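You operate a simulated robot arm through the tools that you are given. There is no shell and no other tool.

You run a simulated two-armed robot. Do the job below in one go: nothing can be reset, and whatever is moved stays where it is left.

## Task
Brush the tipped crate's upper side clean, then roll on the label that the order card names.
Fine: put the brush and roller back. Set down upright: hand brush, hand roller. What is to be rubbed or washed off counts as gone when no trace of it is left.

Only the result counts: the job must be done as asked and must still hold three seconds after the hand-in. Knocking over, shifting, dropping, spilling or breaking anything else fails it.

## Robot
Two 7-joint arms with two-finger parallel grippers on one trunk that stands fixed in place. Base frame: the origin is at the foot of the trunk, x ahead of it, y to its left, z up. Lengths are in mm, angles in degrees, forces in N, time in s.
The left shoulder is at [50, 158, 1197], the right one opposite. With the tool pointing down near the work surface each hand reaches from about 200 to 660 mm from the base axis, measured 20 degrees to its own side. Payload 3.91 kg a hand.
The tool frame of a hand sits at the grasp point between the pads (the TCP): z along the fingers, y along the line on which they close. The tips reach 30 mm beyond it. The gripper opens to 110 mm. The fingers are 20 mm wide and 10 mm thick; the gripper's body (48 by 112 mm) begins 55 mm behind the TCP.
Orientation is that of the tool frame in the base frame, as a unit quaternion [x, y, z, w]. With the fingers straight down and closing along the base's y, the tool's x points along the base's -x, its y along +y and its z along -z.

## Interface
- The arms move only by the tool nudge_tool. It takes "left_motion", "right_motion" or both (then of equal length, played together; a hand with none holds still); each is a list of rows, each a list of 7 numbers: the closure in counts, from 0 (fully open) to 255 (shut), then the shift along the tool's x, y, z in units of 40 mm (1.0 is 40 mm), then the turn, a rotation vector about the tool's x, y, z in units of 6 degrees (1.0 is 6 degrees). In form: [[fingers, dx, dy, dz, rx, ry, rz], ...]. A call has 1 to 20 rows; each row shifts and turns the commanded pose from where the row before left it, along the tool's axes as they then stand. A call with a number of a shift or a turn outside -1 to 1 is refused whole. Rows are played at 5 a second. More than 50 mm and 8.6 degrees between two rows, or a gripper value outside its range, and nothing of the call is played. Where a pose cannot be reached the arm comes as near as it can. A force on the tool above 90 N (or 10 N above the force at the start of the call, whichever is more), or a blocked arm, ends the call early, and 0.2 s more pass. The fingers move at their own pace (about 153 mm/s each) and stop on an object; they squeeze with about 40 N. The grip force told is the motor's: it shows also when the fingers shut on nothing. Time passes only in rows, and 0.2 s behind the last, so rows that do not move let the fingers close. The reply holds the time, the measured pose of the TCP, the force on the tool along the base axes, the opening and the grip force, in the units named above and with some noise, with the torque about the TCP (base axes, N m) and any sound that the robot's microphone picked up, and new pictures: "pictures" is both (left out), scene, wrist or none (wrist: the cameras of the hands that moved).
- Cameras (640 x 400 px; columns grow to the right, rows downward): "scene" is now at [113.1, 58.7, 1370.7]; the picture's right is [0.62, -0.78, 0.00], its down [-0.16, -0.13, -0.98] and it looks along [0.77, 0.61, -0.21] (base axes); focal length 214 px, centre (320, 200). "left" rides on the left gripper at [72, -17, -103] in its tool frame; the picture's right is [0.23, 0.97, 0.00], its down [-0.76, 0.18, -0.62] and it looks along [-0.61, 0.14, 0.78] (tool axes); focal length 222 px, centre (320, 200). "right" rides on the right gripper at [73, 17, -103] in its tool frame; the picture's right is [-0.23, 0.97, 0.00], its down [-0.76, -0.18, -0.62] and it looks along [-0.61, -0.14, 0.78] (tool axes); focal length 222 px, centre (320, 200). There is no depth. A picture from a camera that has moved, and an enlarged one, comes with that camera's place and axes in the base frame and with its lens.
- raise_lower(by): slides the trunk up (or, below 0, down) by that many mm; the arms and the scene camera ride with it, the base frame stays. It gives what a move gives, with no picture.
- turn_head(pan, tilt): turns the head with the scene camera to pan (to the left, within 80 degrees either way) and tilt (down, from -29 to 69), counted from straight ahead of the robot. It gives what a move gives, and a new picture of the scene camera.
- close_up(camera, box): a new picture of the part [left, top, right, bottom] of that camera's present view, enlarged. The clock stands still meanwhile.
- hand_in(): hands the job in; it is judged then, once.

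Places have to be worked out from the pictures, the camera data and where the tool is seen. Open the grippers and draw the arms clear of the work before you hand the job in, unless the task says otherwise.

The tools are called after ">>>" as a command line: name --argument value ..., lists and objects as JSON in quotes. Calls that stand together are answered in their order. nudge_tool: Moves the arms, as the interface text tells. Its arguments: {"type":"object","properties":{"left_motion":{"type":"array","items":{"type":"array","items":{"type":"number"}}},"right_motion":{"type":"array","items":{"type":"array","items":{"type":"number"}}},"pictures":{"type":"string","enum":["both","scene","wrist","none"]}},"required":[]} The other tools are called the same way: raise_lower (by) slides the trunk up or down; turn_head (pan, tilt) turns the head that bears the scene camera; close_up (camera, box) takes an enlarged picture of a part of a camera's view; hand_in () hands the job in.

At the start:

```text
time_s: 0.0
left_ee_pos: [188.0, 287.1, 1380.0]
left_tool_rot: [-0.001, 1.0, -0.001, 0.001]
left_contact_force: [0.1, 0.0, 0.0]
left_torque: [0.01, -0.02, 0.0]
left_grip_width: 110.0
left_gripper_force: 0.1
right_ee_pos: [276.7, 34.1, 1374.6]
right_tool_rot: [0.001, 1.0, 0.001, 0.001]
right_contact_force: [0.1, -0.7, -1.0]
right_torque: [-0.01, 0.0, -0.01]
right_grip_width: 110.2
right_gripper_force: 0.0
trunk travel left (down, up): [-439.0, 43.0]
head pan, tilt: [38.5, 12.0]
```

scene: 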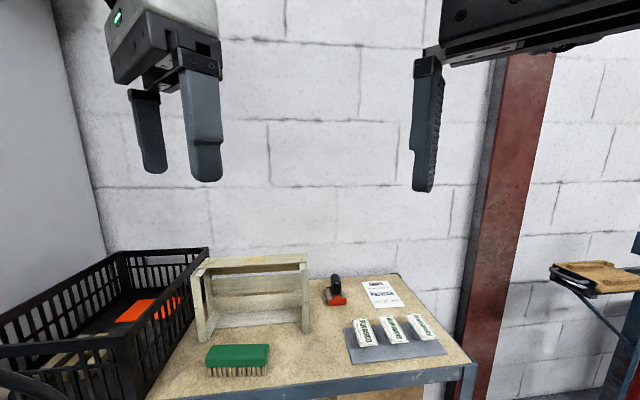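
right: 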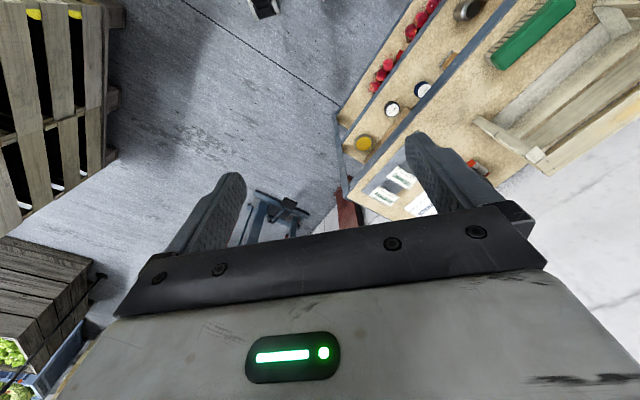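
left: 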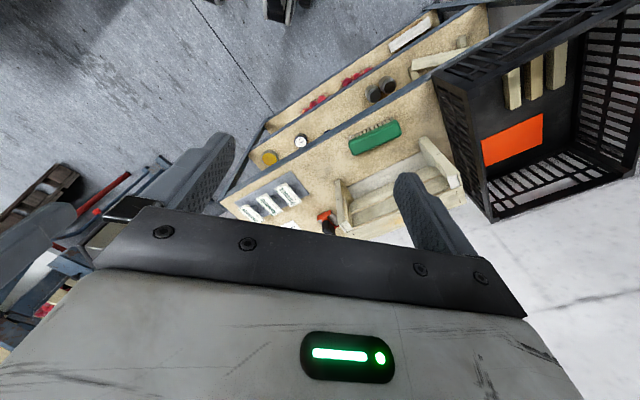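

The pictures show a bench with a tipped wooden crate, a green brush, a small stamp-like roller, three labels on a plate and an order card. I take enlarged views to read them and tilt the head down afterwards.

>>> close_up --camera "scene" --box '[320, 260, 480, 360]'

>>> close_up --camera "scene" --box '[160, 240, 320, 390]'

>>> close_up --camera "left" --box '[220, 80, 500, 260]'

```text
4.00 times, centred on (400, 310) of scene
camera zoom: at [113.1, 58.7, 1370.7], right [0.62, -0.78, 0.0], down [-0.16, -0.13, -0.98], along [0.77, 0.61, -0.21], focal length 858 px, centre (0, -240)
```

zoom: 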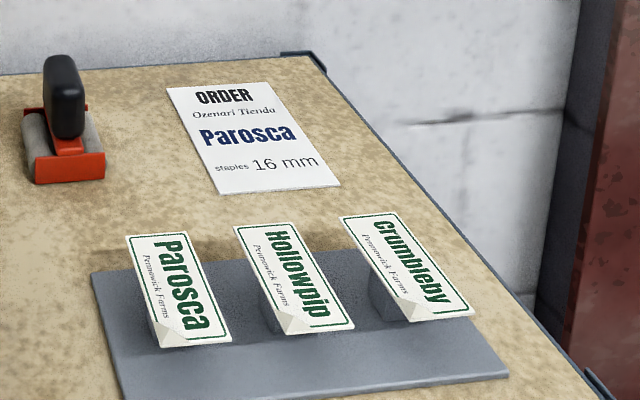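

```text
2.67 times, centred on (240, 315) of scene
camera zoom: at [113.1, 58.7, 1370.7], right [0.62, -0.78, 0.0], down [-0.16, -0.13, -0.98], along [0.77, 0.61, -0.21], focal length 572 px, centre (533, -107)
```

zoom: 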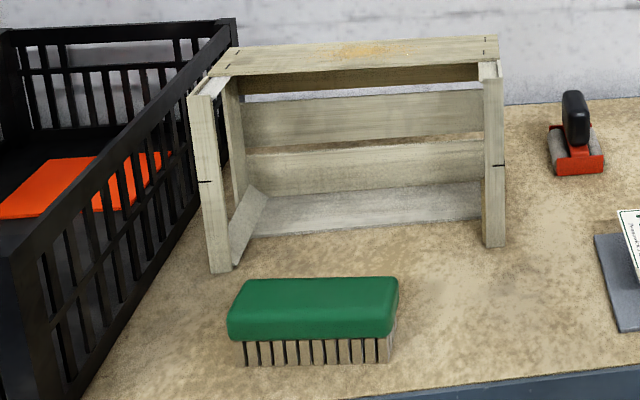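

```text
2.22 times, centred on (360, 170) of left
camera zoom: at [114.8, 269.3, 1483.9], right [-0.23, 0.97, 0.0], down [0.76, 0.18, 0.62], along [0.61, 0.14, -0.78], focal length 494 px, centre (231, 267)
```

zoom: 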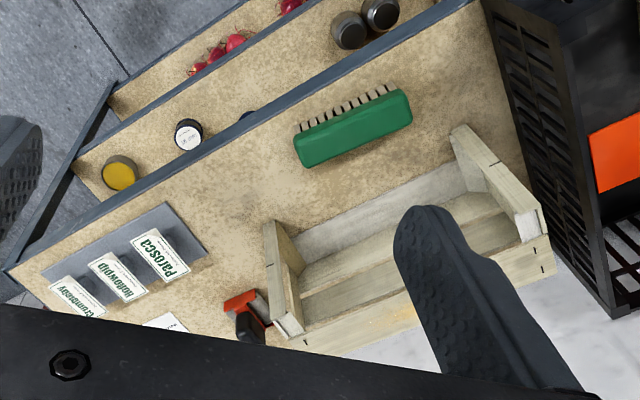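

The card orders "Parosca"; the Parosca label is the first on the stand plate, and the crate's top board shows orange-brown dirt. I tilt the head down for a better view of the bench.

>>> turn_head --pan 42 --tilt 42

```text
time_s: 0.9
left_ee_pos: [187.8, 286.1, 1380.9]
left_tool_rot: [-0.001, 1.0, -0.001, 0.001]
left_contact_force: [1.0, 0.4, -0.3]
left_torque: [-0.03, 0.0, 0.03]
left_grip_width: 110.0
left_gripper_force: 0.0
right_ee_pos: [280.5, 34.7, 1372.0]
right_tool_rot: [0.008, 1.0, -0.003, 0.002]
right_contact_force: [25.1, 28.3, -24.5]
right_torque: [-3.55, 0.52, -3.14]
right_grip_width: 109.6
right_gripper_force: 0.0
trunk travel left (down, up): [-439.0, 43.0]
head pan, tilt: [42.0, 42.0]
camera scene: at [111.9, 59.9, 1354.6], right [0.64, -0.77, 0.0], down [-0.29, -0.24, -0.93], along [0.72, 0.59, -0.37], focal length 214 px, centre (320, 200)
```

scene: 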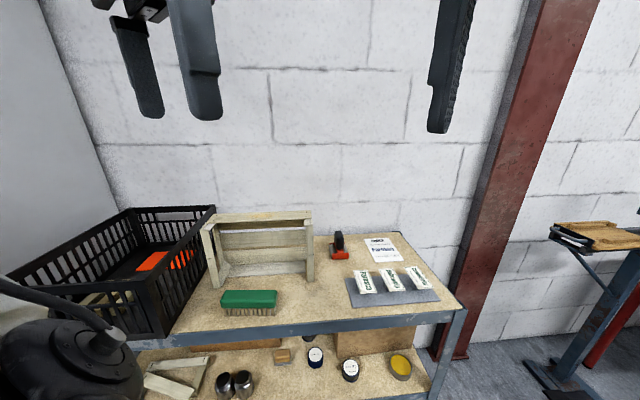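

The right hand now feels about 37 N: the head seems to touch the right arm on tilting. I turn the head back up at once and then move the right arm away.

>>> turn_head --pan 38.5 --tilt 12

```text
time_s: 1.9
left_ee_pos: [186.0, 286.2, 1380.2]
left_tool_rot: [0.0, 1.0, 0.0, 0.0]
left_contact_force: [0.5, 0.3, -0.6]
left_torque: [0.01, -0.04, 0.03]
left_grip_width: 110.0
left_gripper_force: 0.1
right_ee_pos: [276.8, 33.3, 1376.2]
right_tool_rot: [-0.001, 1.0, 0.002, 0.001]
right_contact_force: [0.0, -0.1, -0.4]
right_torque: [0.03, 0.02, 0.02]
right_grip_width: 109.9
right_gripper_force: 0.1
trunk travel left (down, up): [-439.0, 43.0]
head pan, tilt: [38.5, 12.0]
camera scene: at [113.0, 58.7, 1370.7], right [0.62, -0.78, 0.0], down [-0.16, -0.13, -0.98], along [0.77, 0.61, -0.21], focal length 214 px, centre (320, 200)
```

scene: 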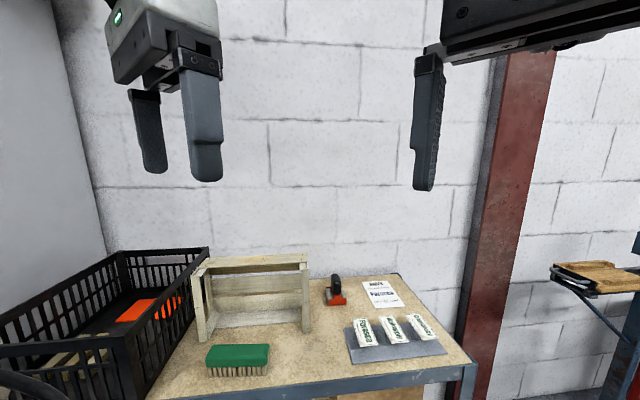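

The contact is gone. I move the right hand to the right (base -y) by about 240 mm, in free air at 1375 mm height, clear of the head.

>>> nudge_tool --right_motion '[[0, 0, -1, 0, 0, 0, 0], [0, 0, -1, 0, 0, 0, 0], [0, 0, -1, 0, 0, 0, 0], [0, 0, -1, 0, 0, 0, 0], [0, 0, -1, 0, 0, 0, 0], [0, 0, -1, 0, 0, 0, 0], [0, 0, 0, 0, 0, 0, 0]]'

>>> turn_head --pan 42 --tilt 42

```text
time_s: 3.5
left_ee_pos: [187.3, 286.2, 1380.0]
left_tool_rot: [0.0, 1.0, -0.001, 0.0]
left_contact_force: [-0.3, 0.1, -0.3]
left_torque: [-0.04, -0.01, 0.01]
left_grip_width: 110.0
left_gripper_force: 0.0
right_ee_pos: [276.8, -205.7, 1374.4]
right_tool_rot: [0.0, 1.0, 0.0, 0.0]
right_contact_force: [0.3, 0.4, 0.2]
right_torque: [0.0, 0.02, -0.01]
right_grip_width: 110.0
right_gripper_force: 0.1
trunk travel left (down, up): [-439.0, 43.0]
head pan, tilt: [38.5, 12.0]
camera scene: at [113.4, 59.1, 1370.6], right [0.62, -0.78, 0.0], down [-0.16, -0.13, -0.98], along [0.77, 0.61, -0.21], focal length 214 px, centre (320, 200)
camera right: at [203.9, -187.5, 1478.9], right [0.23, 0.97, 0.0], down [0.76, -0.18, 0.62], along [0.61, -0.14, -0.78], focal length 222 px, centre (320, 200)
```

scene: 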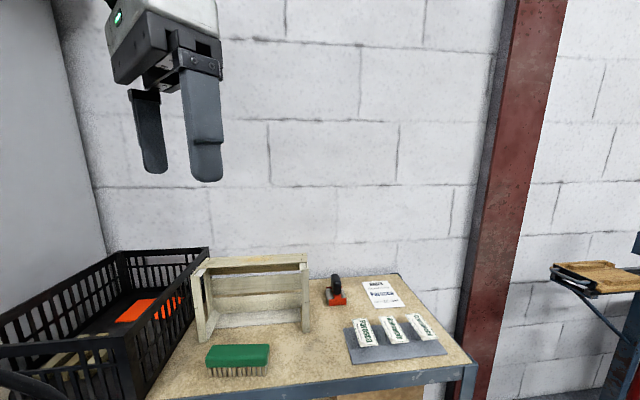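
right: 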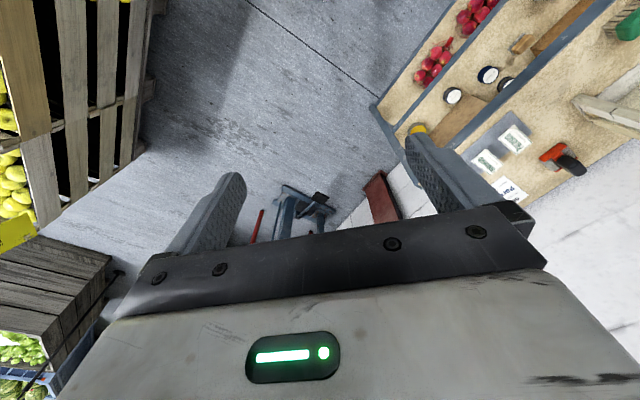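

```text
time_s: 4.5
left_ee_pos: [186.2, 286.7, 1380.3]
left_tool_rot: [0.0, 1.0, -0.002, 0.001]
left_contact_force: [0.2, -0.2, 0.1]
left_torque: [0.04, 0.03, 0.02]
left_grip_width: 110.0
left_gripper_force: 0.1
right_ee_pos: [275.2, -205.5, 1376.3]
right_tool_rot: [0.0, 1.0, 0.001, 0.0]
right_contact_force: [-0.3, 0.2, 0.9]
right_torque: [0.01, 0.04, 0.01]
right_grip_width: 109.7
right_gripper_force: 0.0
trunk travel left (down, up): [-439.0, 43.0]
head pan, tilt: [42.0, 42.0]
camera scene: at [102.2, 56.6, 1323.4], right [0.67, -0.74, 0.0], down [-0.5, -0.45, -0.74], along [0.55, 0.5, -0.67], focal length 214 px, centre (320, 200)
```

scene: 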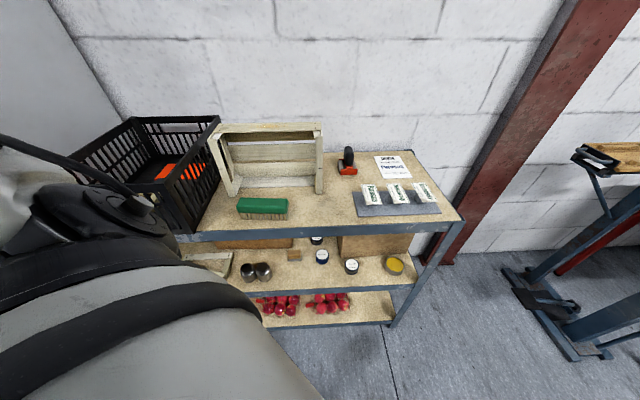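

The right arm is clear and the head is free now; the bench is in good view. I enlarge the crate, the roller with labels, and the brush to measure places.

>>> close_up --camera "scene" --box '[200, 110, 340, 200]'

>>> close_up --camera "scene" --box '[330, 135, 450, 225]'

>>> close_up --camera "scene" --box '[180, 180, 320, 290]'

>>> close_up --camera "left" --box '[220, 130, 340, 230]'

>>> close_up --camera "left" --box '[320, 100, 480, 240]'

```text
4.44 times, centred on (270, 155) of scene
camera zoom: at [102.2, 56.6, 1323.4], right [0.67, -0.74, 0.0], down [-0.5, -0.45, -0.74], along [0.55, 0.5, -0.67], focal length 953 px, centre (542, 400)
```

zoom: 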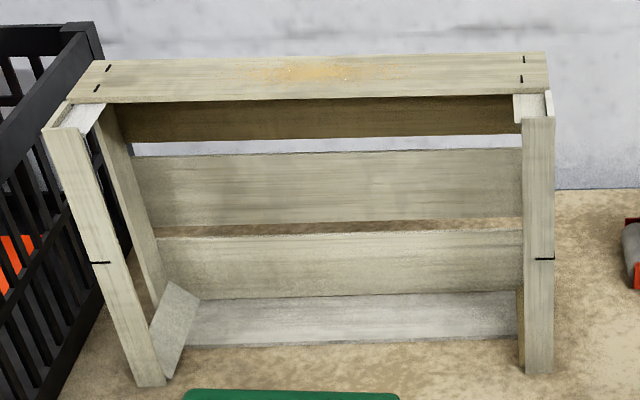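

```text
4.44 times, centred on (390, 180) of scene
camera zoom: at [102.2, 56.6, 1323.4], right [0.67, -0.74, 0.0], down [-0.5, -0.45, -0.74], along [0.55, 0.5, -0.67], focal length 953 px, centre (9, 289)
```

zoom: 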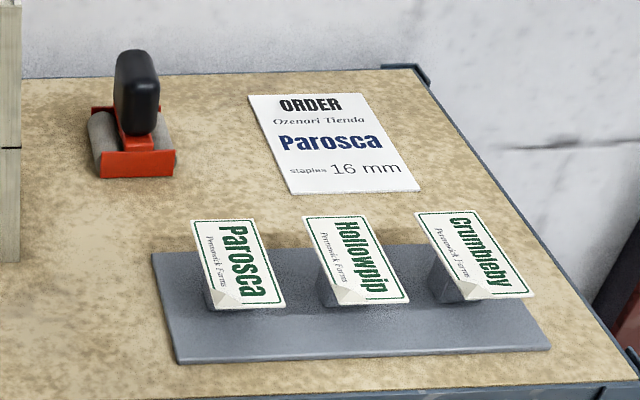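

```text
3.64 times, centred on (250, 235) of scene
camera zoom: at [102.2, 56.6, 1323.4], right [0.67, -0.74, 0.0], down [-0.5, -0.45, -0.74], along [0.55, 0.5, -0.67], focal length 780 px, centre (574, 73)
```

zoom: 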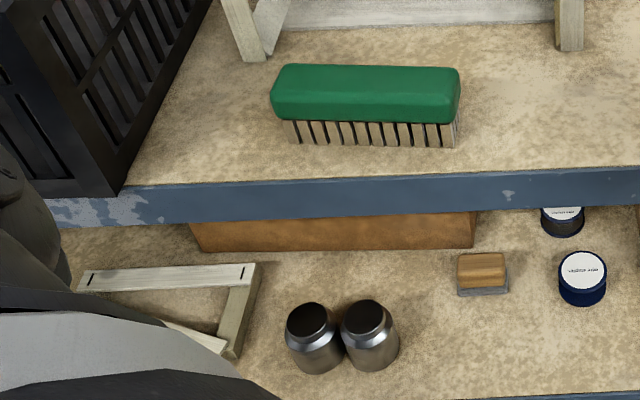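

```text
4.00 times, centred on (280, 180) of left
camera zoom: at [114.8, 269.2, 1483.9], right [-0.23, 0.97, 0.0], down [0.76, 0.18, 0.62], along [0.61, 0.14, -0.78], focal length 888 px, centre (480, 280)
```

zoom: 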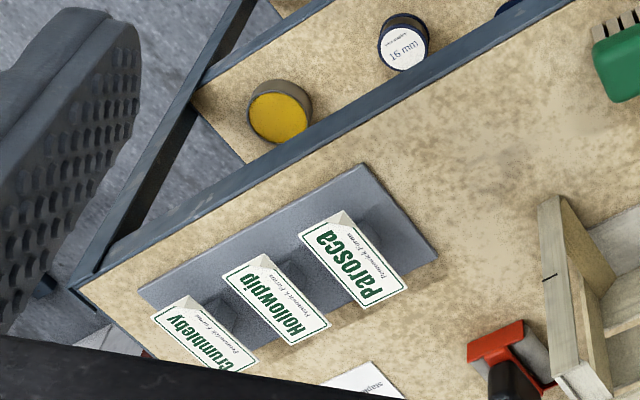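

```text
2.86 times, centred on (400, 170) of left
camera zoom: at [114.8, 269.2, 1483.9], right [-0.23, 0.97, 0.0], down [0.76, 0.18, 0.62], along [0.61, 0.14, -0.78], focal length 635 px, centre (91, 286)
```

zoom: 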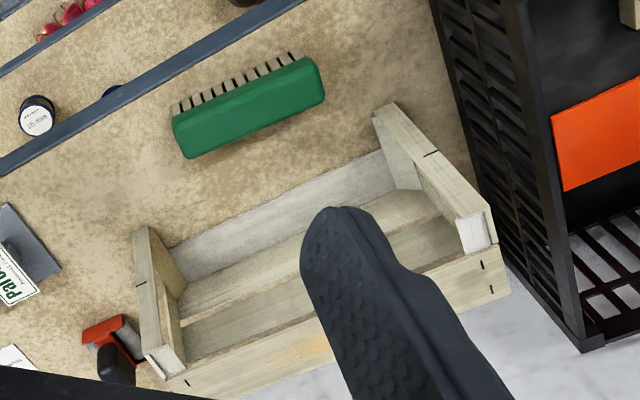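

Triangulated so far: bench top z≈864, brush centre ≈(325, 472) with its long axis along about [0.64,-0.77], crate top board z≈1065 centred ≈(455, 570), Parosca label ≈(565, 269, 909), roller ≈(662, 420). I bring the left hand above the brush and yaw it 50°, so that the fingers close across the brush.

>>> nudge_tool --left_motion '[[0, -0.431, 0.584, 0.875, 0, 0, 0], [0, -0.431, 0.584, 0.875, 0, 0, 0], [0, -0.431, 0.584, 0.875, 0, 0, 0], [0, -0.431, 0.584, 0.875, 0, 0, 0], [0, -0.431, 0.584, 0.875, 0, 0, 0], [0, -0.431, 0.584, 0.875, 0, 0, 0], [0, -0.431, 0.584, 0.875, 0, 0, 0], [0, -0.431, 0.584, 0.875, 0, 0, 0], [0, 0, 0, 0, 0, 0, 0.926], [0, 0, 0, 0, 0, 0, 0.926], [0, 0, 0, 0, 0, 0, 0.926], [0, 0, 0, 0, 0, 0, 0.926], [0, 0, 0, 0, 0, 0, 0.926], [0, 0, 0, 0, 0, 0, 0.926], [0, 0, 0, 0, 0, 0, 0.926], [0, 0, 0, 0, 0, 0, 0.926], [0, 0, 0, 0, 0, 0, 0.926], [0, 0, 0, 0, 0, 0, 0]]'

```text
time_s: 8.2
left_ee_pos: [325.5, 473.8, 1101.0]
left_tool_rot: [0.048, 0.999, -0.001, 0.0]
left_contact_force: [-0.7, -0.1, -0.8]
left_torque: [-0.02, 0.0, 0.0]
left_grip_width: 110.0
left_gripper_force: 0.0
left hand out of reach, approached as far as the arm can: row 10, 11, 12, 13, 14, 15, 16, 17
right_ee_pos: [274.5, -206.1, 1375.7]
right_tool_rot: [0.0, 1.0, 0.001, 0.0]
right_contact_force: [-0.1, 0.4, 0.1]
right_torque: [0.0, -0.04, -0.02]
right_grip_width: 110.0
right_gripper_force: 0.0
trunk travel left (down, up): [-439.0, 43.0]
head pan, tilt: [42.0, 42.0]
camera scene: at [102.2, 56.7, 1323.3], right [0.67, -0.74, 0.0], down [-0.5, -0.45, -0.74], along [0.55, 0.5, -0.67], focal length 214 px, centre (320, 200)
camera left: at [251.3, 464.2, 1204.7], right [-0.13, 0.99, 0.0], down [0.77, 0.11, 0.62], along [0.62, 0.08, -0.78], focal length 222 px, centre (320, 200)
```

scene: 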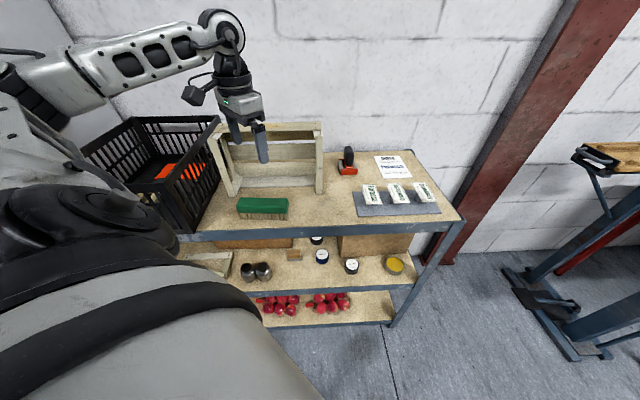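
left: 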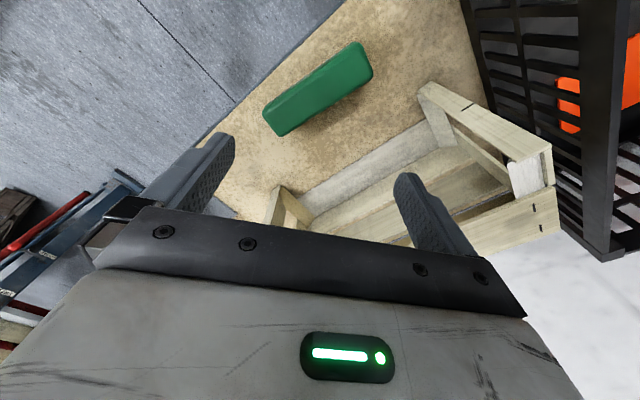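

The wrist stopped at about 5° of yaw in that direction, so I go the other way round: a yaw of -130° gives the same finger line.

>>> nudge_tool --left_motion '[[0, 0, 0, 0, 0, 0, -1], [0, 0, 0, 0, 0, 0, -1], [0, 0, 0, 0, 0, 0, -1], [0, 0, 0, 0, 0, 0, -1], [0, 0, 0, 0, 0, 0, -1], [0, 0, 0, 0, 0, 0, -1], [0, 0, 0, 0, 0, 0, -1], [0, 0, 0, 0, 0, 0, -1], [0, 0, 0, 0, 0, 0, -1], [0, 0, 0, 0, 0, 0, -1], [0, 0, 0, 0, 0, 0, -1], [0, 0, 0, 0, 0, 0, -1], [0, 0, 0, 0, 0, 0, -1], [0, 0, 0, 0, 0, 0, -1], [0, 0, 0, 0, 0, 0, -1]]'

```text
time_s: 11.4
left_ee_pos: [325.1, 472.1, 1101.2]
left_tool_rot: [-0.673, 0.739, -0.002, 0.001]
left_contact_force: [-0.6, -0.6, -0.2]
left_torque: [0.01, -0.02, -0.01]
left_grip_width: 110.1
left_gripper_force: 0.1
right_ee_pos: [276.0, -203.7, 1375.1]
right_tool_rot: [0.001, 1.0, 0.001, 0.0]
right_contact_force: [-0.3, 0.0, 0.0]
right_torque: [0.01, -0.03, -0.04]
right_grip_width: 110.0
right_gripper_force: 0.1
trunk travel left (down, up): [-439.0, 43.0]
head pan, tilt: [42.0, 42.0]
camera scene: at [102.2, 56.7, 1323.3], right [0.67, -0.74, 0.0], down [-0.5, -0.45, -0.74], along [0.55, 0.5, -0.67], focal length 214 px, centre (320, 200)
camera left: at [335.4, 399.6, 1203.8], right [-0.99, -0.14, 0.0], down [-0.11, 0.78, 0.62], along [-0.08, 0.62, -0.78], focal length 222 px, centre (320, 200)
```

scene: 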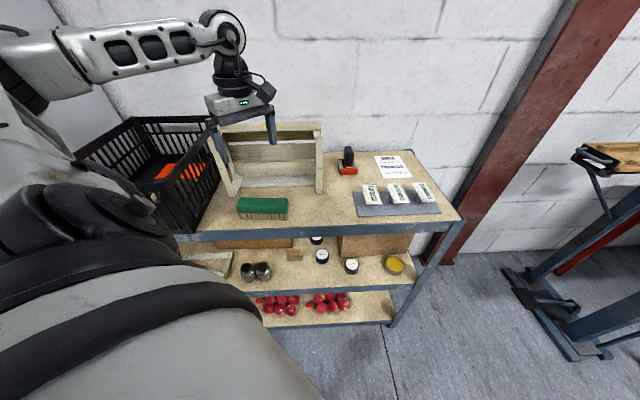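
left: 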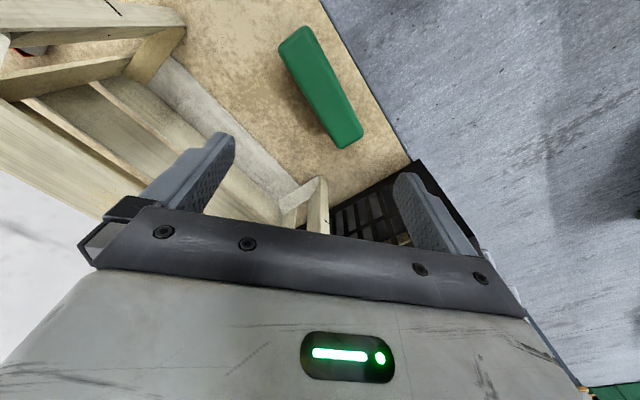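

The turn works in this direction: the yaw is now about 85°, with the brush axis seen at about -52°. I turn a further 43° so that the finger line stands across the brush.

>>> nudge_tool --left_motion '[[0, 0, 0, 0, 0, 0, -0.9], [0, 0, 0, 0, 0, 0, -0.9], [0, 0, 0, 0, 0, 0, -0.9], [0, 0, 0, 0, 0, 0, -0.9], [0, 0, 0, 0, 0, 0, -0.9], [0, 0, 0, 0, 0, 0, -0.9], [0, 0, 0, 0, 0, 0, -0.9], [0, 0, 0, 0, 0, 0, -0.9]]'

```text
time_s: 13.2
left_ee_pos: [324.3, 473.7, 1101.3]
left_tool_rot: [0.898, -0.439, 0.001, 0.0]
left_contact_force: [0.3, 0.1, 1.0]
left_torque: [-0.03, 0.0, 0.0]
left_grip_width: 110.2
left_gripper_force: 0.1
right_ee_pos: [276.4, -204.9, 1375.9]
right_tool_rot: [0.001, 1.0, 0.001, 0.0]
right_contact_force: [0.6, -0.1, -0.8]
right_torque: [-0.02, 0.03, 0.01]
right_grip_width: 109.8
right_gripper_force: 0.0
trunk travel left (down, up): [-439.0, 43.0]
head pan, tilt: [42.0, 42.0]
camera scene: at [102.2, 56.7, 1323.3], right [0.67, -0.74, 0.0], down [-0.5, -0.45, -0.74], along [0.55, 0.5, -0.67], focal length 214 px, centre (320, 200)
camera left: at [382.4, 426.9, 1204.7], right [-0.63, -0.78, 0.0], down [-0.61, 0.49, 0.62], along [-0.48, 0.39, -0.78], focal length 222 px, centre (320, 200)
```

scene: 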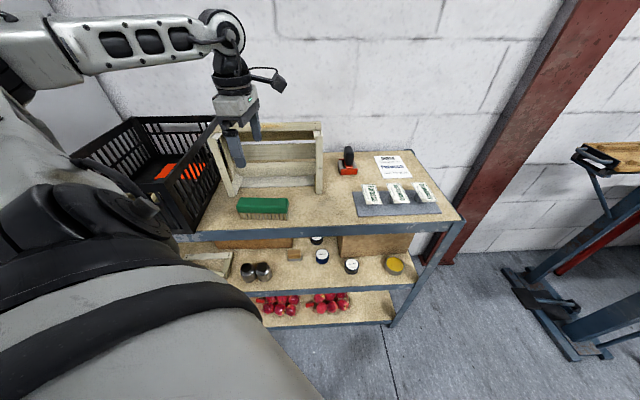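
left: 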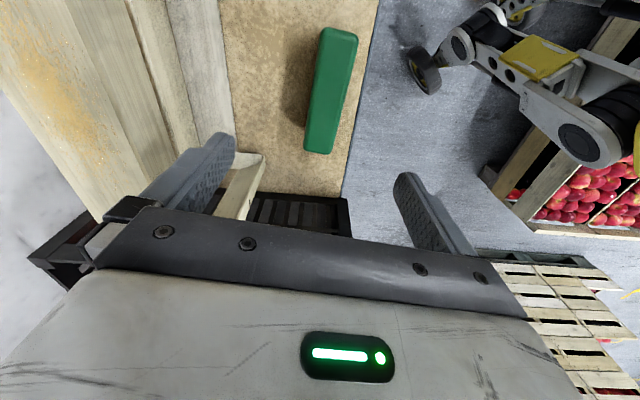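

The finger line now stands across the brush, and the brush lies close below the grasp axis. I enlarge the wrist view to find its exact edges.

>>> close_up --camera "left" --box '[260, 10, 400, 170]'

>>> close_up --camera "left" --box '[0, 0, 240, 150]'

```text
2.50 times, centred on (330, 90) of left
camera zoom: at [382.4, 426.9, 1204.7], right [-0.63, -0.78, 0.0], down [-0.61, 0.49, 0.62], along [-0.48, 0.39, -0.78], focal length 555 px, centre (295, 475)
```

zoom: 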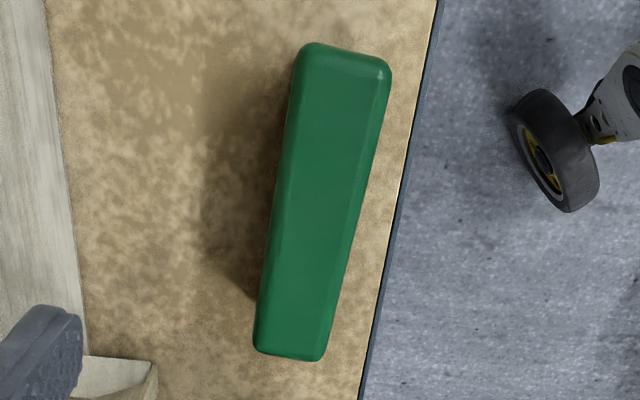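

```text
2.67 times, centred on (120, 75) of left
camera zoom: at [382.4, 426.9, 1204.7], right [-0.63, -0.78, 0.0], down [-0.61, 0.49, 0.62], along [-0.48, 0.39, -0.78], focal length 592 px, centre (853, 533)
```

zoom: 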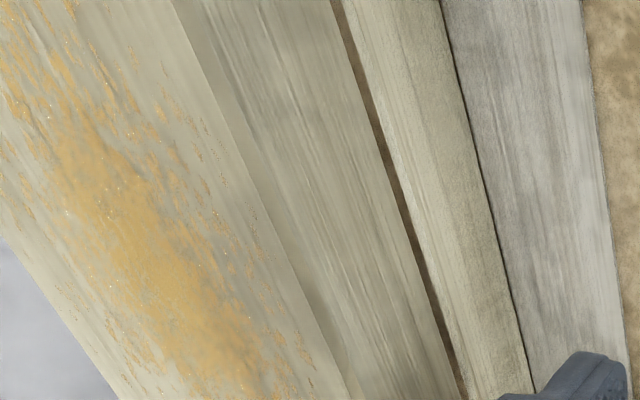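

The brush's midline lies about 10 mm to the tool's +y, the block is about 42 mm wide and turned 3° further. I correct for that and go down 150 mm to just above the block.

>>> nudge_tool --left_motion '[[0, 0, 0.24, 0, 0, 0, -0.57], [0, 0, 0, 0.95, 0, 0, 0], [0, 0, 0, 0.95, 0, 0, 0], [0, 0, 0, 0.95, 0, 0, 0], [0, 0, 0, 0.9, 0, 0, 0], [0, 0, 0, 0, 0, 0, 0]]'

```text
time_s: 14.7
left_ee_pos: [316.6, 466.2, 953.3]
left_tool_rot: [0.911, -0.413, 0.002, -0.001]
left_contact_force: [0.1, -0.1, -0.4]
left_torque: [0.01, -0.01, 0.01]
left_grip_width: 109.8
left_gripper_force: 0.1
right_ee_pos: [275.2, -204.9, 1374.8]
right_tool_rot: [0.0, 1.0, 0.0, 0.0]
right_contact_force: [-0.2, -0.1, 0.0]
right_torque: [0.02, -0.04, -0.03]
right_grip_width: 109.9
right_gripper_force: 0.0
trunk travel left (down, up): [-439.0, 43.0]
head pan, tilt: [42.0, 42.0]
camera scene: at [102.1, 56.5, 1323.4], right [0.67, -0.74, 0.0], down [-0.5, -0.45, -0.74], along [0.55, 0.5, -0.67], focal length 214 px, centre (320, 200)
camera left: at [377.0, 423.5, 1056.1], right [-0.58, -0.81, 0.0], down [-0.64, 0.46, 0.62], along [-0.5, 0.36, -0.78], focal length 222 px, centre (320, 200)
```

scene: 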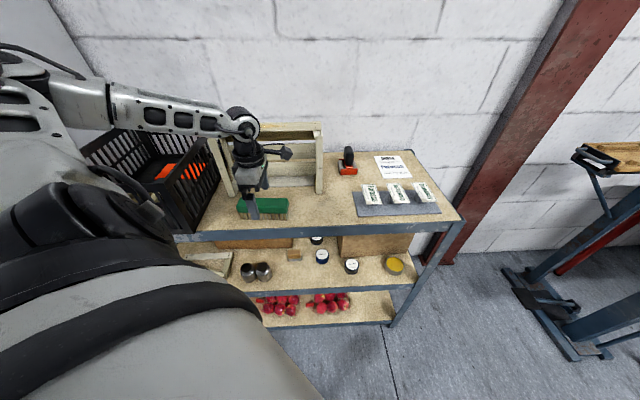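
left: 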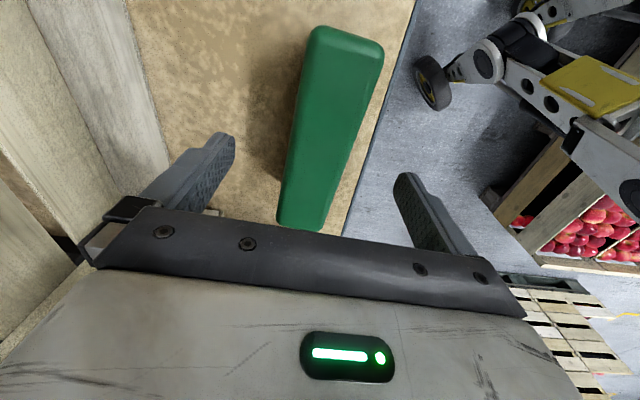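

The brush is centred between the fingers. I go down 40 mm (TCP ≈913) and close on the block.

>>> nudge_tool --left_motion '[[0, -0.1, 0, 0.5, 0, 0, 0], [0, 0, 0, 0.5, 0, 0, 0], [0, 0, 0, 0, 0, 0, 0], [255, 0, 0, 0, 0, 0, 0], [255, 0, 0, 0, 0, 0, 0], [255, 0, 0, 0, 0, 0, 0], [255, 0, 0, 0, 0, 0, 0]]'

```text
time_s: 16.2
left_ee_pos: [314.6, 469.9, 911.1]
left_tool_rot: [0.911, -0.413, 0.001, 0.001]
left_contact_force: [0.2, 0.4, -1.1]
left_torque: [0.01, 0.04, -0.05]
left_grip_width: 41.6
left_gripper_force: 40.2
right_ee_pos: [275.9, -205.4, 1376.2]
right_tool_rot: [0.001, 1.0, 0.0, 0.0]
right_contact_force: [0.6, -0.3, 0.8]
right_torque: [0.03, -0.03, -0.02]
right_grip_width: 110.1
right_gripper_force: 0.0
trunk travel left (down, up): [-439.0, 43.0]
head pan, tilt: [42.0, 42.0]
camera scene: at [102.2, 56.7, 1323.3], right [0.67, -0.74, 0.0], down [-0.5, -0.45, -0.74], along [0.55, 0.5, -0.67], focal length 214 px, centre (320, 200)
camera left: at [374.9, 426.0, 1014.9], right [-0.58, -0.81, 0.0], down [-0.64, 0.46, 0.62], along [-0.51, 0.36, -0.78], focal length 222 px, centre (320, 200)
```

scene: 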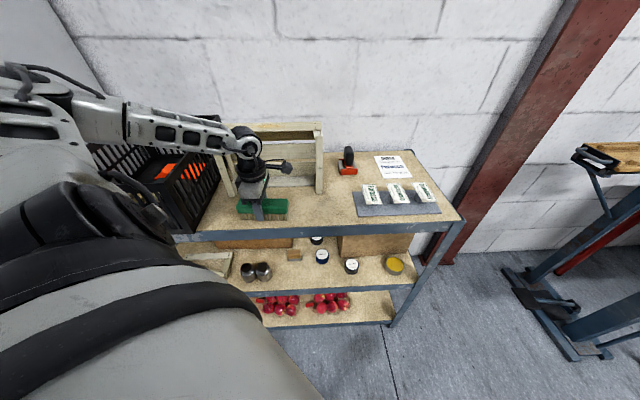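
left: 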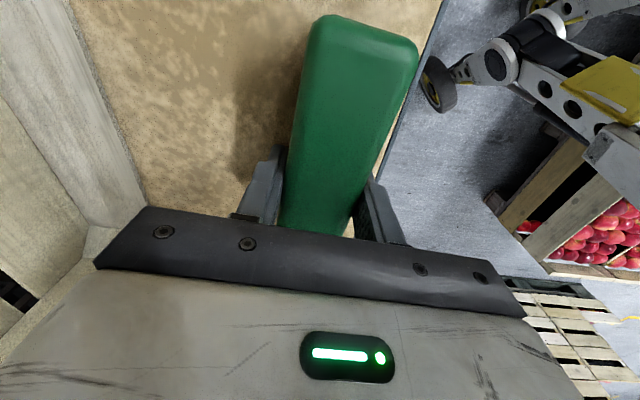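

The brush is held (41.6 mm, 40 N); its home is TCP (315, 469, 912), so the bristle ends are about 48 mm below the TCP. I lift it straight up 240 mm.

>>> nudge_tool --left_motion '[[255, 0, 0, -0.5, 0, 0, 0], [255, 0, 0, -1, 0, 0, 0], [255, 0, 0, -1, 0, 0, 0], [255, 0, 0, -1, 0, 0, 0], [255, 0, 0, -1, 0, 0, 0], [255, 0, 0, -1, 0, 0, 0], [255, 0, 0, -0.5, 0, 0, 0], [255, 0, 0, 0, 0, 0, 0]]'

```text
time_s: 18.1
left_ee_pos: [314.0, 470.9, 1151.1]
left_tool_rot: [0.911, -0.413, 0.001, 0.001]
left_contact_force: [-0.2, -0.1, 0.7]
left_torque: [-0.01, -0.02, -0.01]
left_grip_width: 0.0
left_gripper_force: 37.5
right_ee_pos: [275.7, -205.4, 1376.0]
right_tool_rot: [0.0, 1.0, 0.001, 0.0]
right_contact_force: [-0.1, 0.5, -0.7]
right_torque: [0.02, 0.0, 0.01]
right_grip_width: 110.2
right_gripper_force: 0.0
trunk travel left (down, up): [-439.0, 43.0]
head pan, tilt: [42.0, 42.0]
camera scene: at [102.2, 56.7, 1323.3], right [0.67, -0.74, 0.0], down [-0.5, -0.45, -0.74], along [0.55, 0.5, -0.67], focal length 214 px, centre (320, 200)
camera left: at [374.5, 427.8, 1254.0], right [-0.58, -0.81, 0.0], down [-0.64, 0.46, 0.62], along [-0.5, 0.36, -0.78], focal length 222 px, centre (320, 200)
```

scene: 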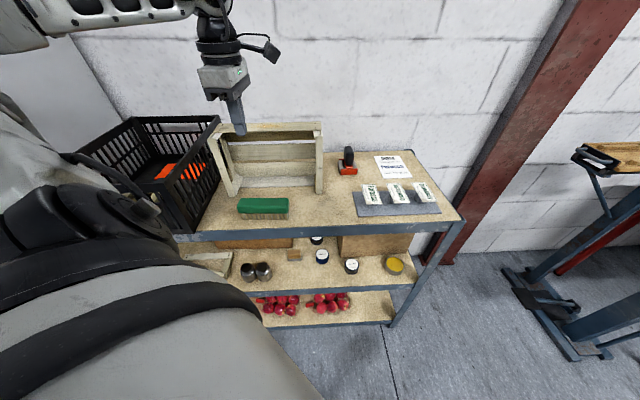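
left: 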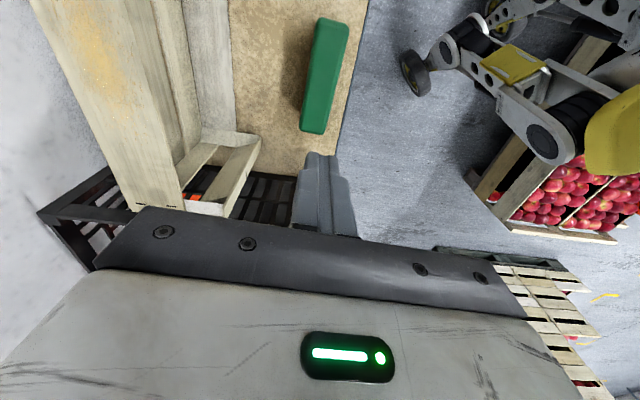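

The fingers slipped off the brush, which still stands at its place; I evidently gripped too high on its rounded top. I enlarge the views to measure the block's height.

>>> close_up --camera "scene" --box '[230, 185, 300, 230]'

>>> close_up --camera "left" --box '[270, 0, 380, 150]'

```text
8.89 times, centred on (265, 208) of scene
camera zoom: at [102.2, 56.7, 1323.3], right [0.67, -0.74, 0.0], down [-0.5, -0.45, -0.74], along [0.55, 0.5, -0.67], focal length 1906 px, centre (809, 133)
```

zoom: 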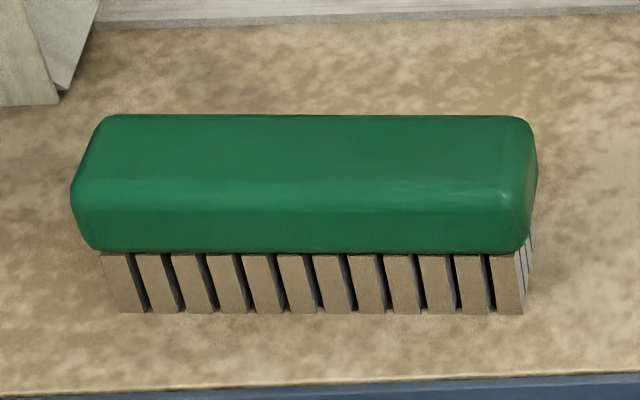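

```text
2.67 times, centred on (325, 75) of left
camera zoom: at [374.5, 427.8, 1254.0], right [-0.58, -0.81, 0.0], down [-0.64, 0.46, 0.62], along [-0.5, 0.36, -0.78], focal length 592 px, centre (307, 533)
```

zoom: 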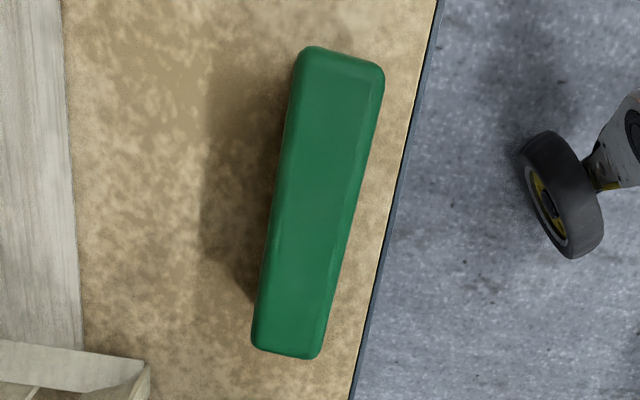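

The block spans about z 894–917, so I must grip a bit lower, with the TCP at about 901 (tips about 7 mm above the bench). I reopen, go down, close, and try a small slow lift first.

>>> nudge_tool --left_motion '[[0, 0.12, 0.05, 0, 0, 0, 0], [0, 0, 0, 1, 0, 0, 0], [0, 0, 0, 1, 0, 0, 0], [0, 0, 0, 1, 0, 0, 0], [0, 0, 0, 1, 0, 0, 0], [0, 0, 0, 1, 0, 0, 0], [0, 0, 0, 0.75, 0, 0, 0], [0, 0, 0, 0.5, 0, 0, 0], [0, 0, 0, 0, 0, 0, 0], [255, 0, 0, 0, 0, 0, 0], [255, 0, 0, 0, 0, 0, 0], [255, 0, 0, 0, 0, 0, 0], [255, 0, 0, 0, 0, 0, 0]]'

```text
time_s: 20.9
left_ee_pos: [316.8, 464.5, 900.8]
left_tool_rot: [0.911, -0.413, 0.001, 0.001]
left_contact_force: [-0.3, 0.3, 0.5]
left_torque: [-0.01, -0.04, -0.03]
left_grip_width: 41.5
left_gripper_force: 39.6
right_ee_pos: [276.0, -204.3, 1375.6]
right_tool_rot: [0.0, 1.0, 0.001, 0.0]
right_contact_force: [-0.4, 0.8, -0.2]
right_torque: [0.03, -0.01, 0.0]
right_grip_width: 110.0
right_gripper_force: 0.1
trunk travel left (down, up): [-439.0, 43.0]
head pan, tilt: [42.0, 42.0]
camera scene: at [102.3, 56.7, 1323.3], right [0.67, -0.74, 0.0], down [-0.5, -0.45, -0.74], along [0.55, 0.5, -0.67], focal length 214 px, centre (320, 200)
camera left: at [376.2, 422.0, 1004.3], right [-0.58, -0.81, 0.0], down [-0.64, 0.46, 0.62], along [-0.51, 0.36, -0.78], focal length 222 px, centre (320, 200)
```

scene: 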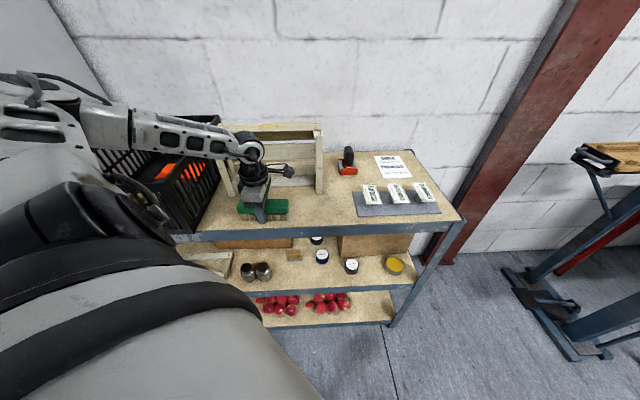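
left: 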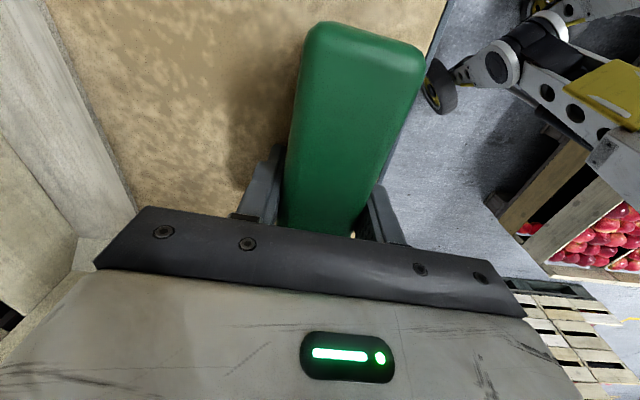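

Gripped again at 41.5 mm, 11 mm lower than before. I lift slowly by 30 mm to see whether it holds.

>>> nudge_tool --left_motion '[[255, 0, 0, 0, 0, 0, 0], [255, 0, 0, -0.05, 0, 0, 0], [255, 0, 0, -0.1, 0, 0, 0], [255, 0, 0, -0.15, 0, 0, 0], [255, 0, 0, -0.2, 0, 0, 0], [255, 0, 0, -0.25, 0, 0, 0], [255, 0, 0, 0, 0, 0, 0]]'

```text
time_s: 22.4
left_ee_pos: [316.0, 464.8, 931.9]
left_tool_rot: [0.911, -0.413, 0.0, 0.001]
left_contact_force: [-0.2, 0.5, -1.5]
left_torque: [0.01, 0.02, -0.02]
left_grip_width: 41.5
left_gripper_force: 40.2
right_ee_pos: [276.0, -205.8, 1376.3]
right_tool_rot: [0.0, 1.0, 0.002, 0.0]
right_contact_force: [1.0, -0.9, -0.1]
right_torque: [-0.02, 0.0, 0.0]
right_grip_width: 110.2
right_gripper_force: 0.0
trunk travel left (down, up): [-439.0, 43.0]
head pan, tilt: [42.0, 42.0]
camera scene: at [102.3, 56.8, 1323.3], right [0.67, -0.74, 0.0], down [-0.5, -0.45, -0.74], along [0.55, 0.5, -0.67], focal length 214 px, centre (320, 200)
camera left: at [377.4, 421.4, 1034.7], right [-0.58, -0.81, 0.0], down [-0.64, 0.46, 0.62], along [-0.51, 0.36, -0.78], focal length 222 px, centre (320, 200)
```

scene: 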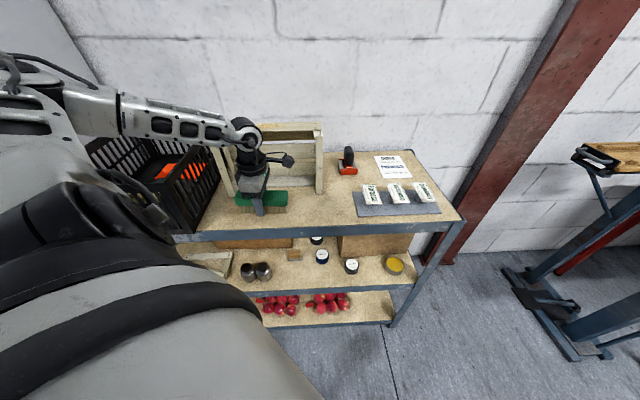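
left: 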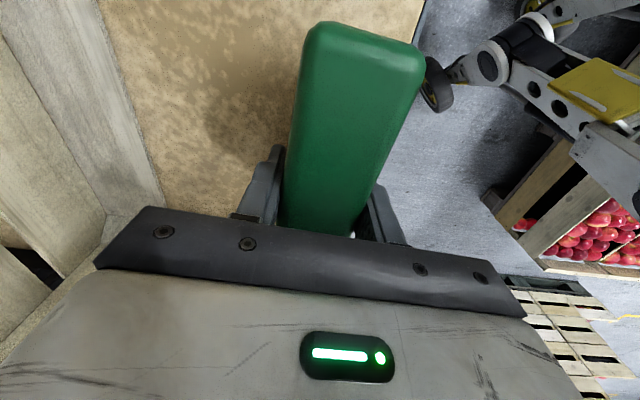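

The brush came up with the hand (same place in the wrist view, about 1.5 N weight). I lift on at a moderate pace to TCP z≈1142.

>>> nudge_tool --left_motion '[[255, 0, 0, -0.3, 0, 0, 0], [255, 0, 0, -0.4, 0, 0, 0], [255, 0, 0, -0.5, 0, 0, 0], [255, 0, 0, -0.5, 0, 0, 0], [255, 0, 0, -0.5, 0, 0, 0], [255, 0, 0, -0.5, 0, 0, 0], [255, 0, 0, -0.5, 0, 0, 0], [255, 0, 0, -0.5, 0, 0, 0], [255, 0, 0, -0.5, 0, 0, 0], [255, 0, 0, -0.5, 0, 0, 0], [255, 0, 0, -0.4, 0, 0, 0], [255, 0, 0, -0.15, 0, 0, 0], [255, 0, 0, 0, 0, 0, 0]]'

```text
time_s: 25.2
left_ee_pos: [316.1, 465.9, 1139.6]
left_tool_rot: [0.911, -0.412, 0.001, 0.0]
left_contact_force: [-0.5, 1.2, -1.9]
left_torque: [-0.02, 0.03, 0.0]
left_grip_width: 41.3
left_gripper_force: 40.0
right_ee_pos: [277.0, -204.7, 1376.1]
right_tool_rot: [0.0, 1.0, 0.001, 0.0]
right_contact_force: [-0.1, 0.0, 0.3]
right_torque: [-0.01, 0.01, 0.0]
right_grip_width: 109.7
right_gripper_force: 0.1
trunk travel left (down, up): [-439.0, 43.0]
head pan, tilt: [42.0, 42.0]
camera scene: at [102.3, 56.7, 1323.3], right [0.67, -0.74, 0.0], down [-0.5, -0.45, -0.74], along [0.55, 0.5, -0.67], focal length 214 px, centre (320, 200)
camera left: at [377.0, 422.5, 1244.2], right [-0.58, -0.81, 0.0], down [-0.64, 0.46, 0.62], along [-0.51, 0.36, -0.78], focal length 222 px, centre (320, 200)
```

scene: 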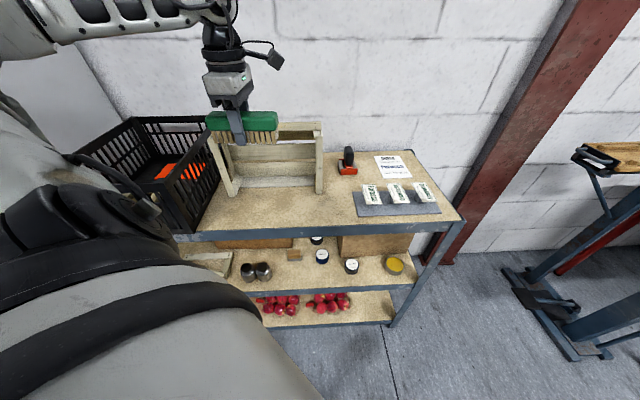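
left: 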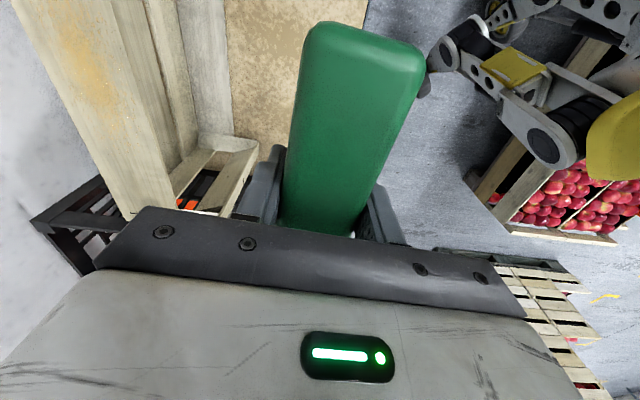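

I turn the brush parallel to the crate board (4° more) and carry it over the board's centre at about (454, 569), bristle ends at about z 1103.

>>> nudge_tool --left_motion '[[255, 0, 0, 0, 0, 0, -0.63], [255, 0.103, -0.5, 0, 0, 0, 0], [255, 0.103, -0.7, 0, 0, 0, 0], [255, 0.103, -0.85, 0, 0, 0, 0], [255, 0.103, -0.85, 0, 0, 0, 0], [255, 0.103, -0.7, 0, 0, 0, 0], [255, 0.1, -0.65, 0, 0, 0, 0], [255, 0, 0, 0, 0, 0, 0]]'

>>> close_up --camera "scene" --box '[200, 80, 340, 180]'

```text
time_s: 27.1
left_ee_pos: [455.1, 568.8, 1141.4]
left_tool_rot: [0.924, -0.383, 0.001, 0.0]
left_contact_force: [0.0, 0.4, -1.0]
left_torque: [0.01, 0.01, -0.04]
left_grip_width: 41.2
left_gripper_force: 39.5
right_ee_pos: [275.6, -203.7, 1376.1]
right_tool_rot: [0.0, 1.0, 0.001, 0.001]
right_contact_force: [0.0, -0.4, -0.5]
right_torque: [-0.01, 0.06, -0.01]
right_grip_width: 109.8
right_gripper_force: 0.1
trunk travel left (down, up): [-439.0, 43.0]
head pan, tilt: [42.0, 42.0]
camera scene: at [102.0, 56.7, 1323.4], right [0.67, -0.74, 0.0], down [-0.5, -0.45, -0.74], along [0.55, 0.5, -0.67], focal length 214 px, centre (320, 200)
camera left: at [517.7, 530.1, 1245.5], right [-0.53, -0.85, 0.0], down [-0.66, 0.42, 0.62], along [-0.53, 0.33, -0.78], focal length 222 px, centre (320, 200)
```

scene: 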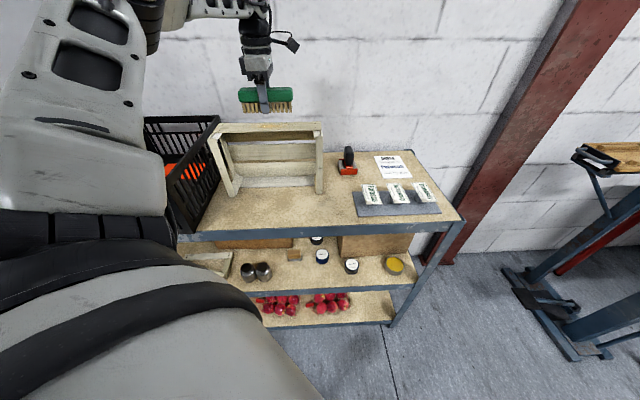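
left: 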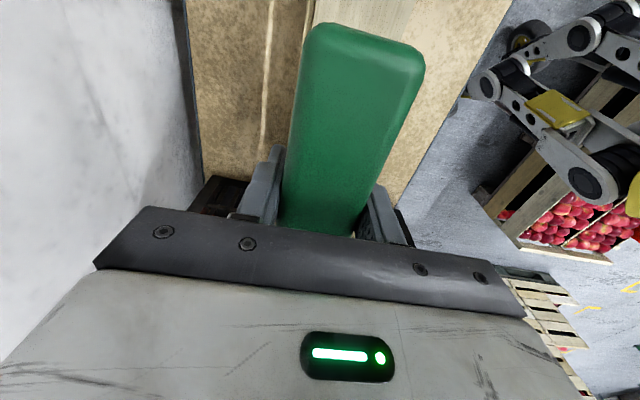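

```text
4.00 times, centred on (270, 130) of scene
camera zoom: at [102.0, 56.7, 1323.4], right [0.67, -0.74, 0.0], down [-0.5, -0.45, -0.74], along [0.55, 0.5, -0.67], focal length 858 px, centre (520, 480)
```

zoom: 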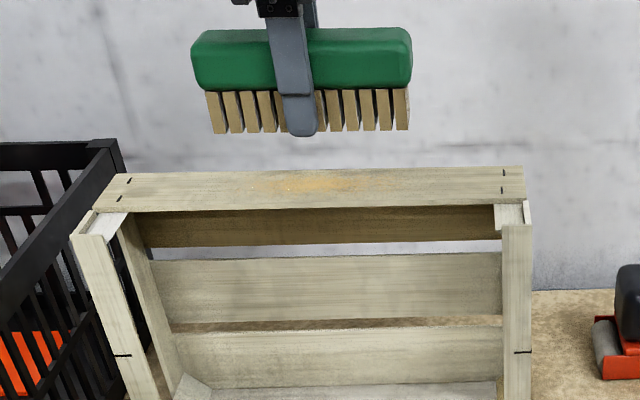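

The brush hangs above the dirt, parallel to the board. I go down 33 mm, then 2 mm steps to feel for contact.

>>> nudge_tool --left_motion '[[255, 0, 0, 0.4, 0, 0, 0], [255, 0, 0, 0.4, 0, 0, 0], [255, 0, 0, 0.05, 0, 0, 0], [255, 0, 0, 0, 0, 0, 0]]'

>>> close_up --camera "scene" --box '[220, 90, 320, 160]'

```text
time_s: 28.1
left_ee_pos: [454.5, 568.4, 1106.8]
left_tool_rot: [0.924, -0.383, 0.0, 0.001]
left_contact_force: [-0.5, 0.0, -0.6]
left_torque: [-0.02, 0.01, -0.03]
left_grip_width: 41.5
left_gripper_force: 40.1
right_ee_pos: [277.3, -205.0, 1374.5]
right_tool_rot: [0.0, 1.0, 0.001, 0.0]
right_contact_force: [-0.8, -0.1, 0.7]
right_torque: [0.02, 0.03, 0.0]
right_grip_width: 109.9
right_gripper_force: 0.1
trunk travel left (down, up): [-439.0, 43.0]
head pan, tilt: [42.0, 42.0]
camera scene: at [102.4, 56.8, 1323.3], right [0.67, -0.74, 0.0], down [-0.5, -0.45, -0.74], along [0.55, 0.5, -0.67], focal length 214 px, centre (320, 200)
camera left: at [517.8, 529.0, 1209.8], right [-0.53, -0.85, 0.0], down [-0.66, 0.41, 0.62], along [-0.53, 0.33, -0.78], focal length 222 px, centre (320, 200)
```

scene: 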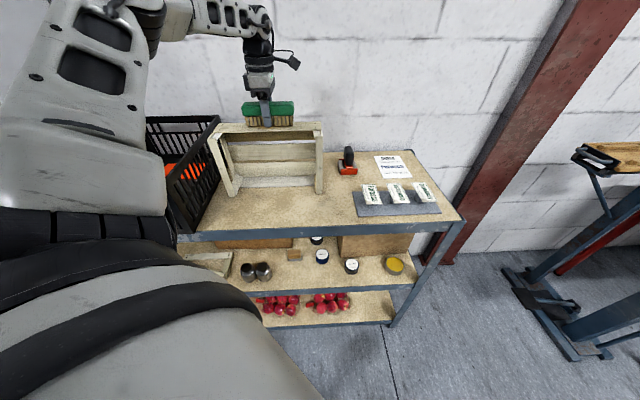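
left: 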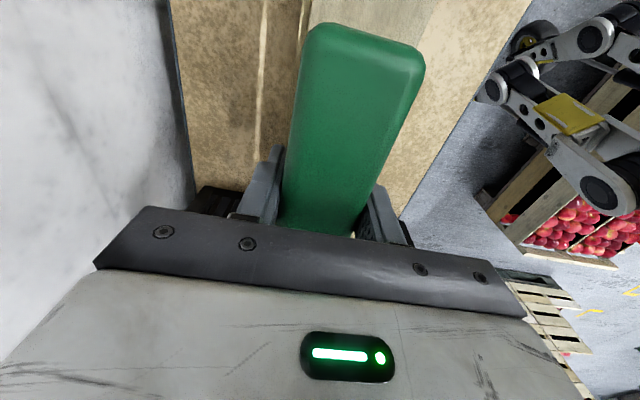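

```text
5.71 times, centred on (270, 125) of scene
camera zoom: at [102.4, 56.8, 1323.3], right [0.67, -0.74, 0.0], down [-0.5, -0.45, -0.74], along [0.55, 0.5, -0.67], focal length 1226 px, centre (606, 629)
```

zoom: 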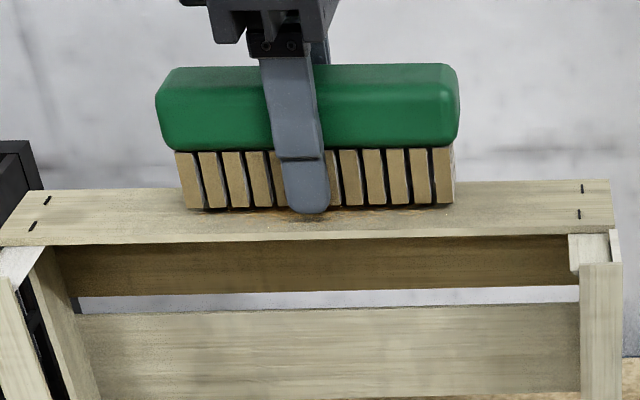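

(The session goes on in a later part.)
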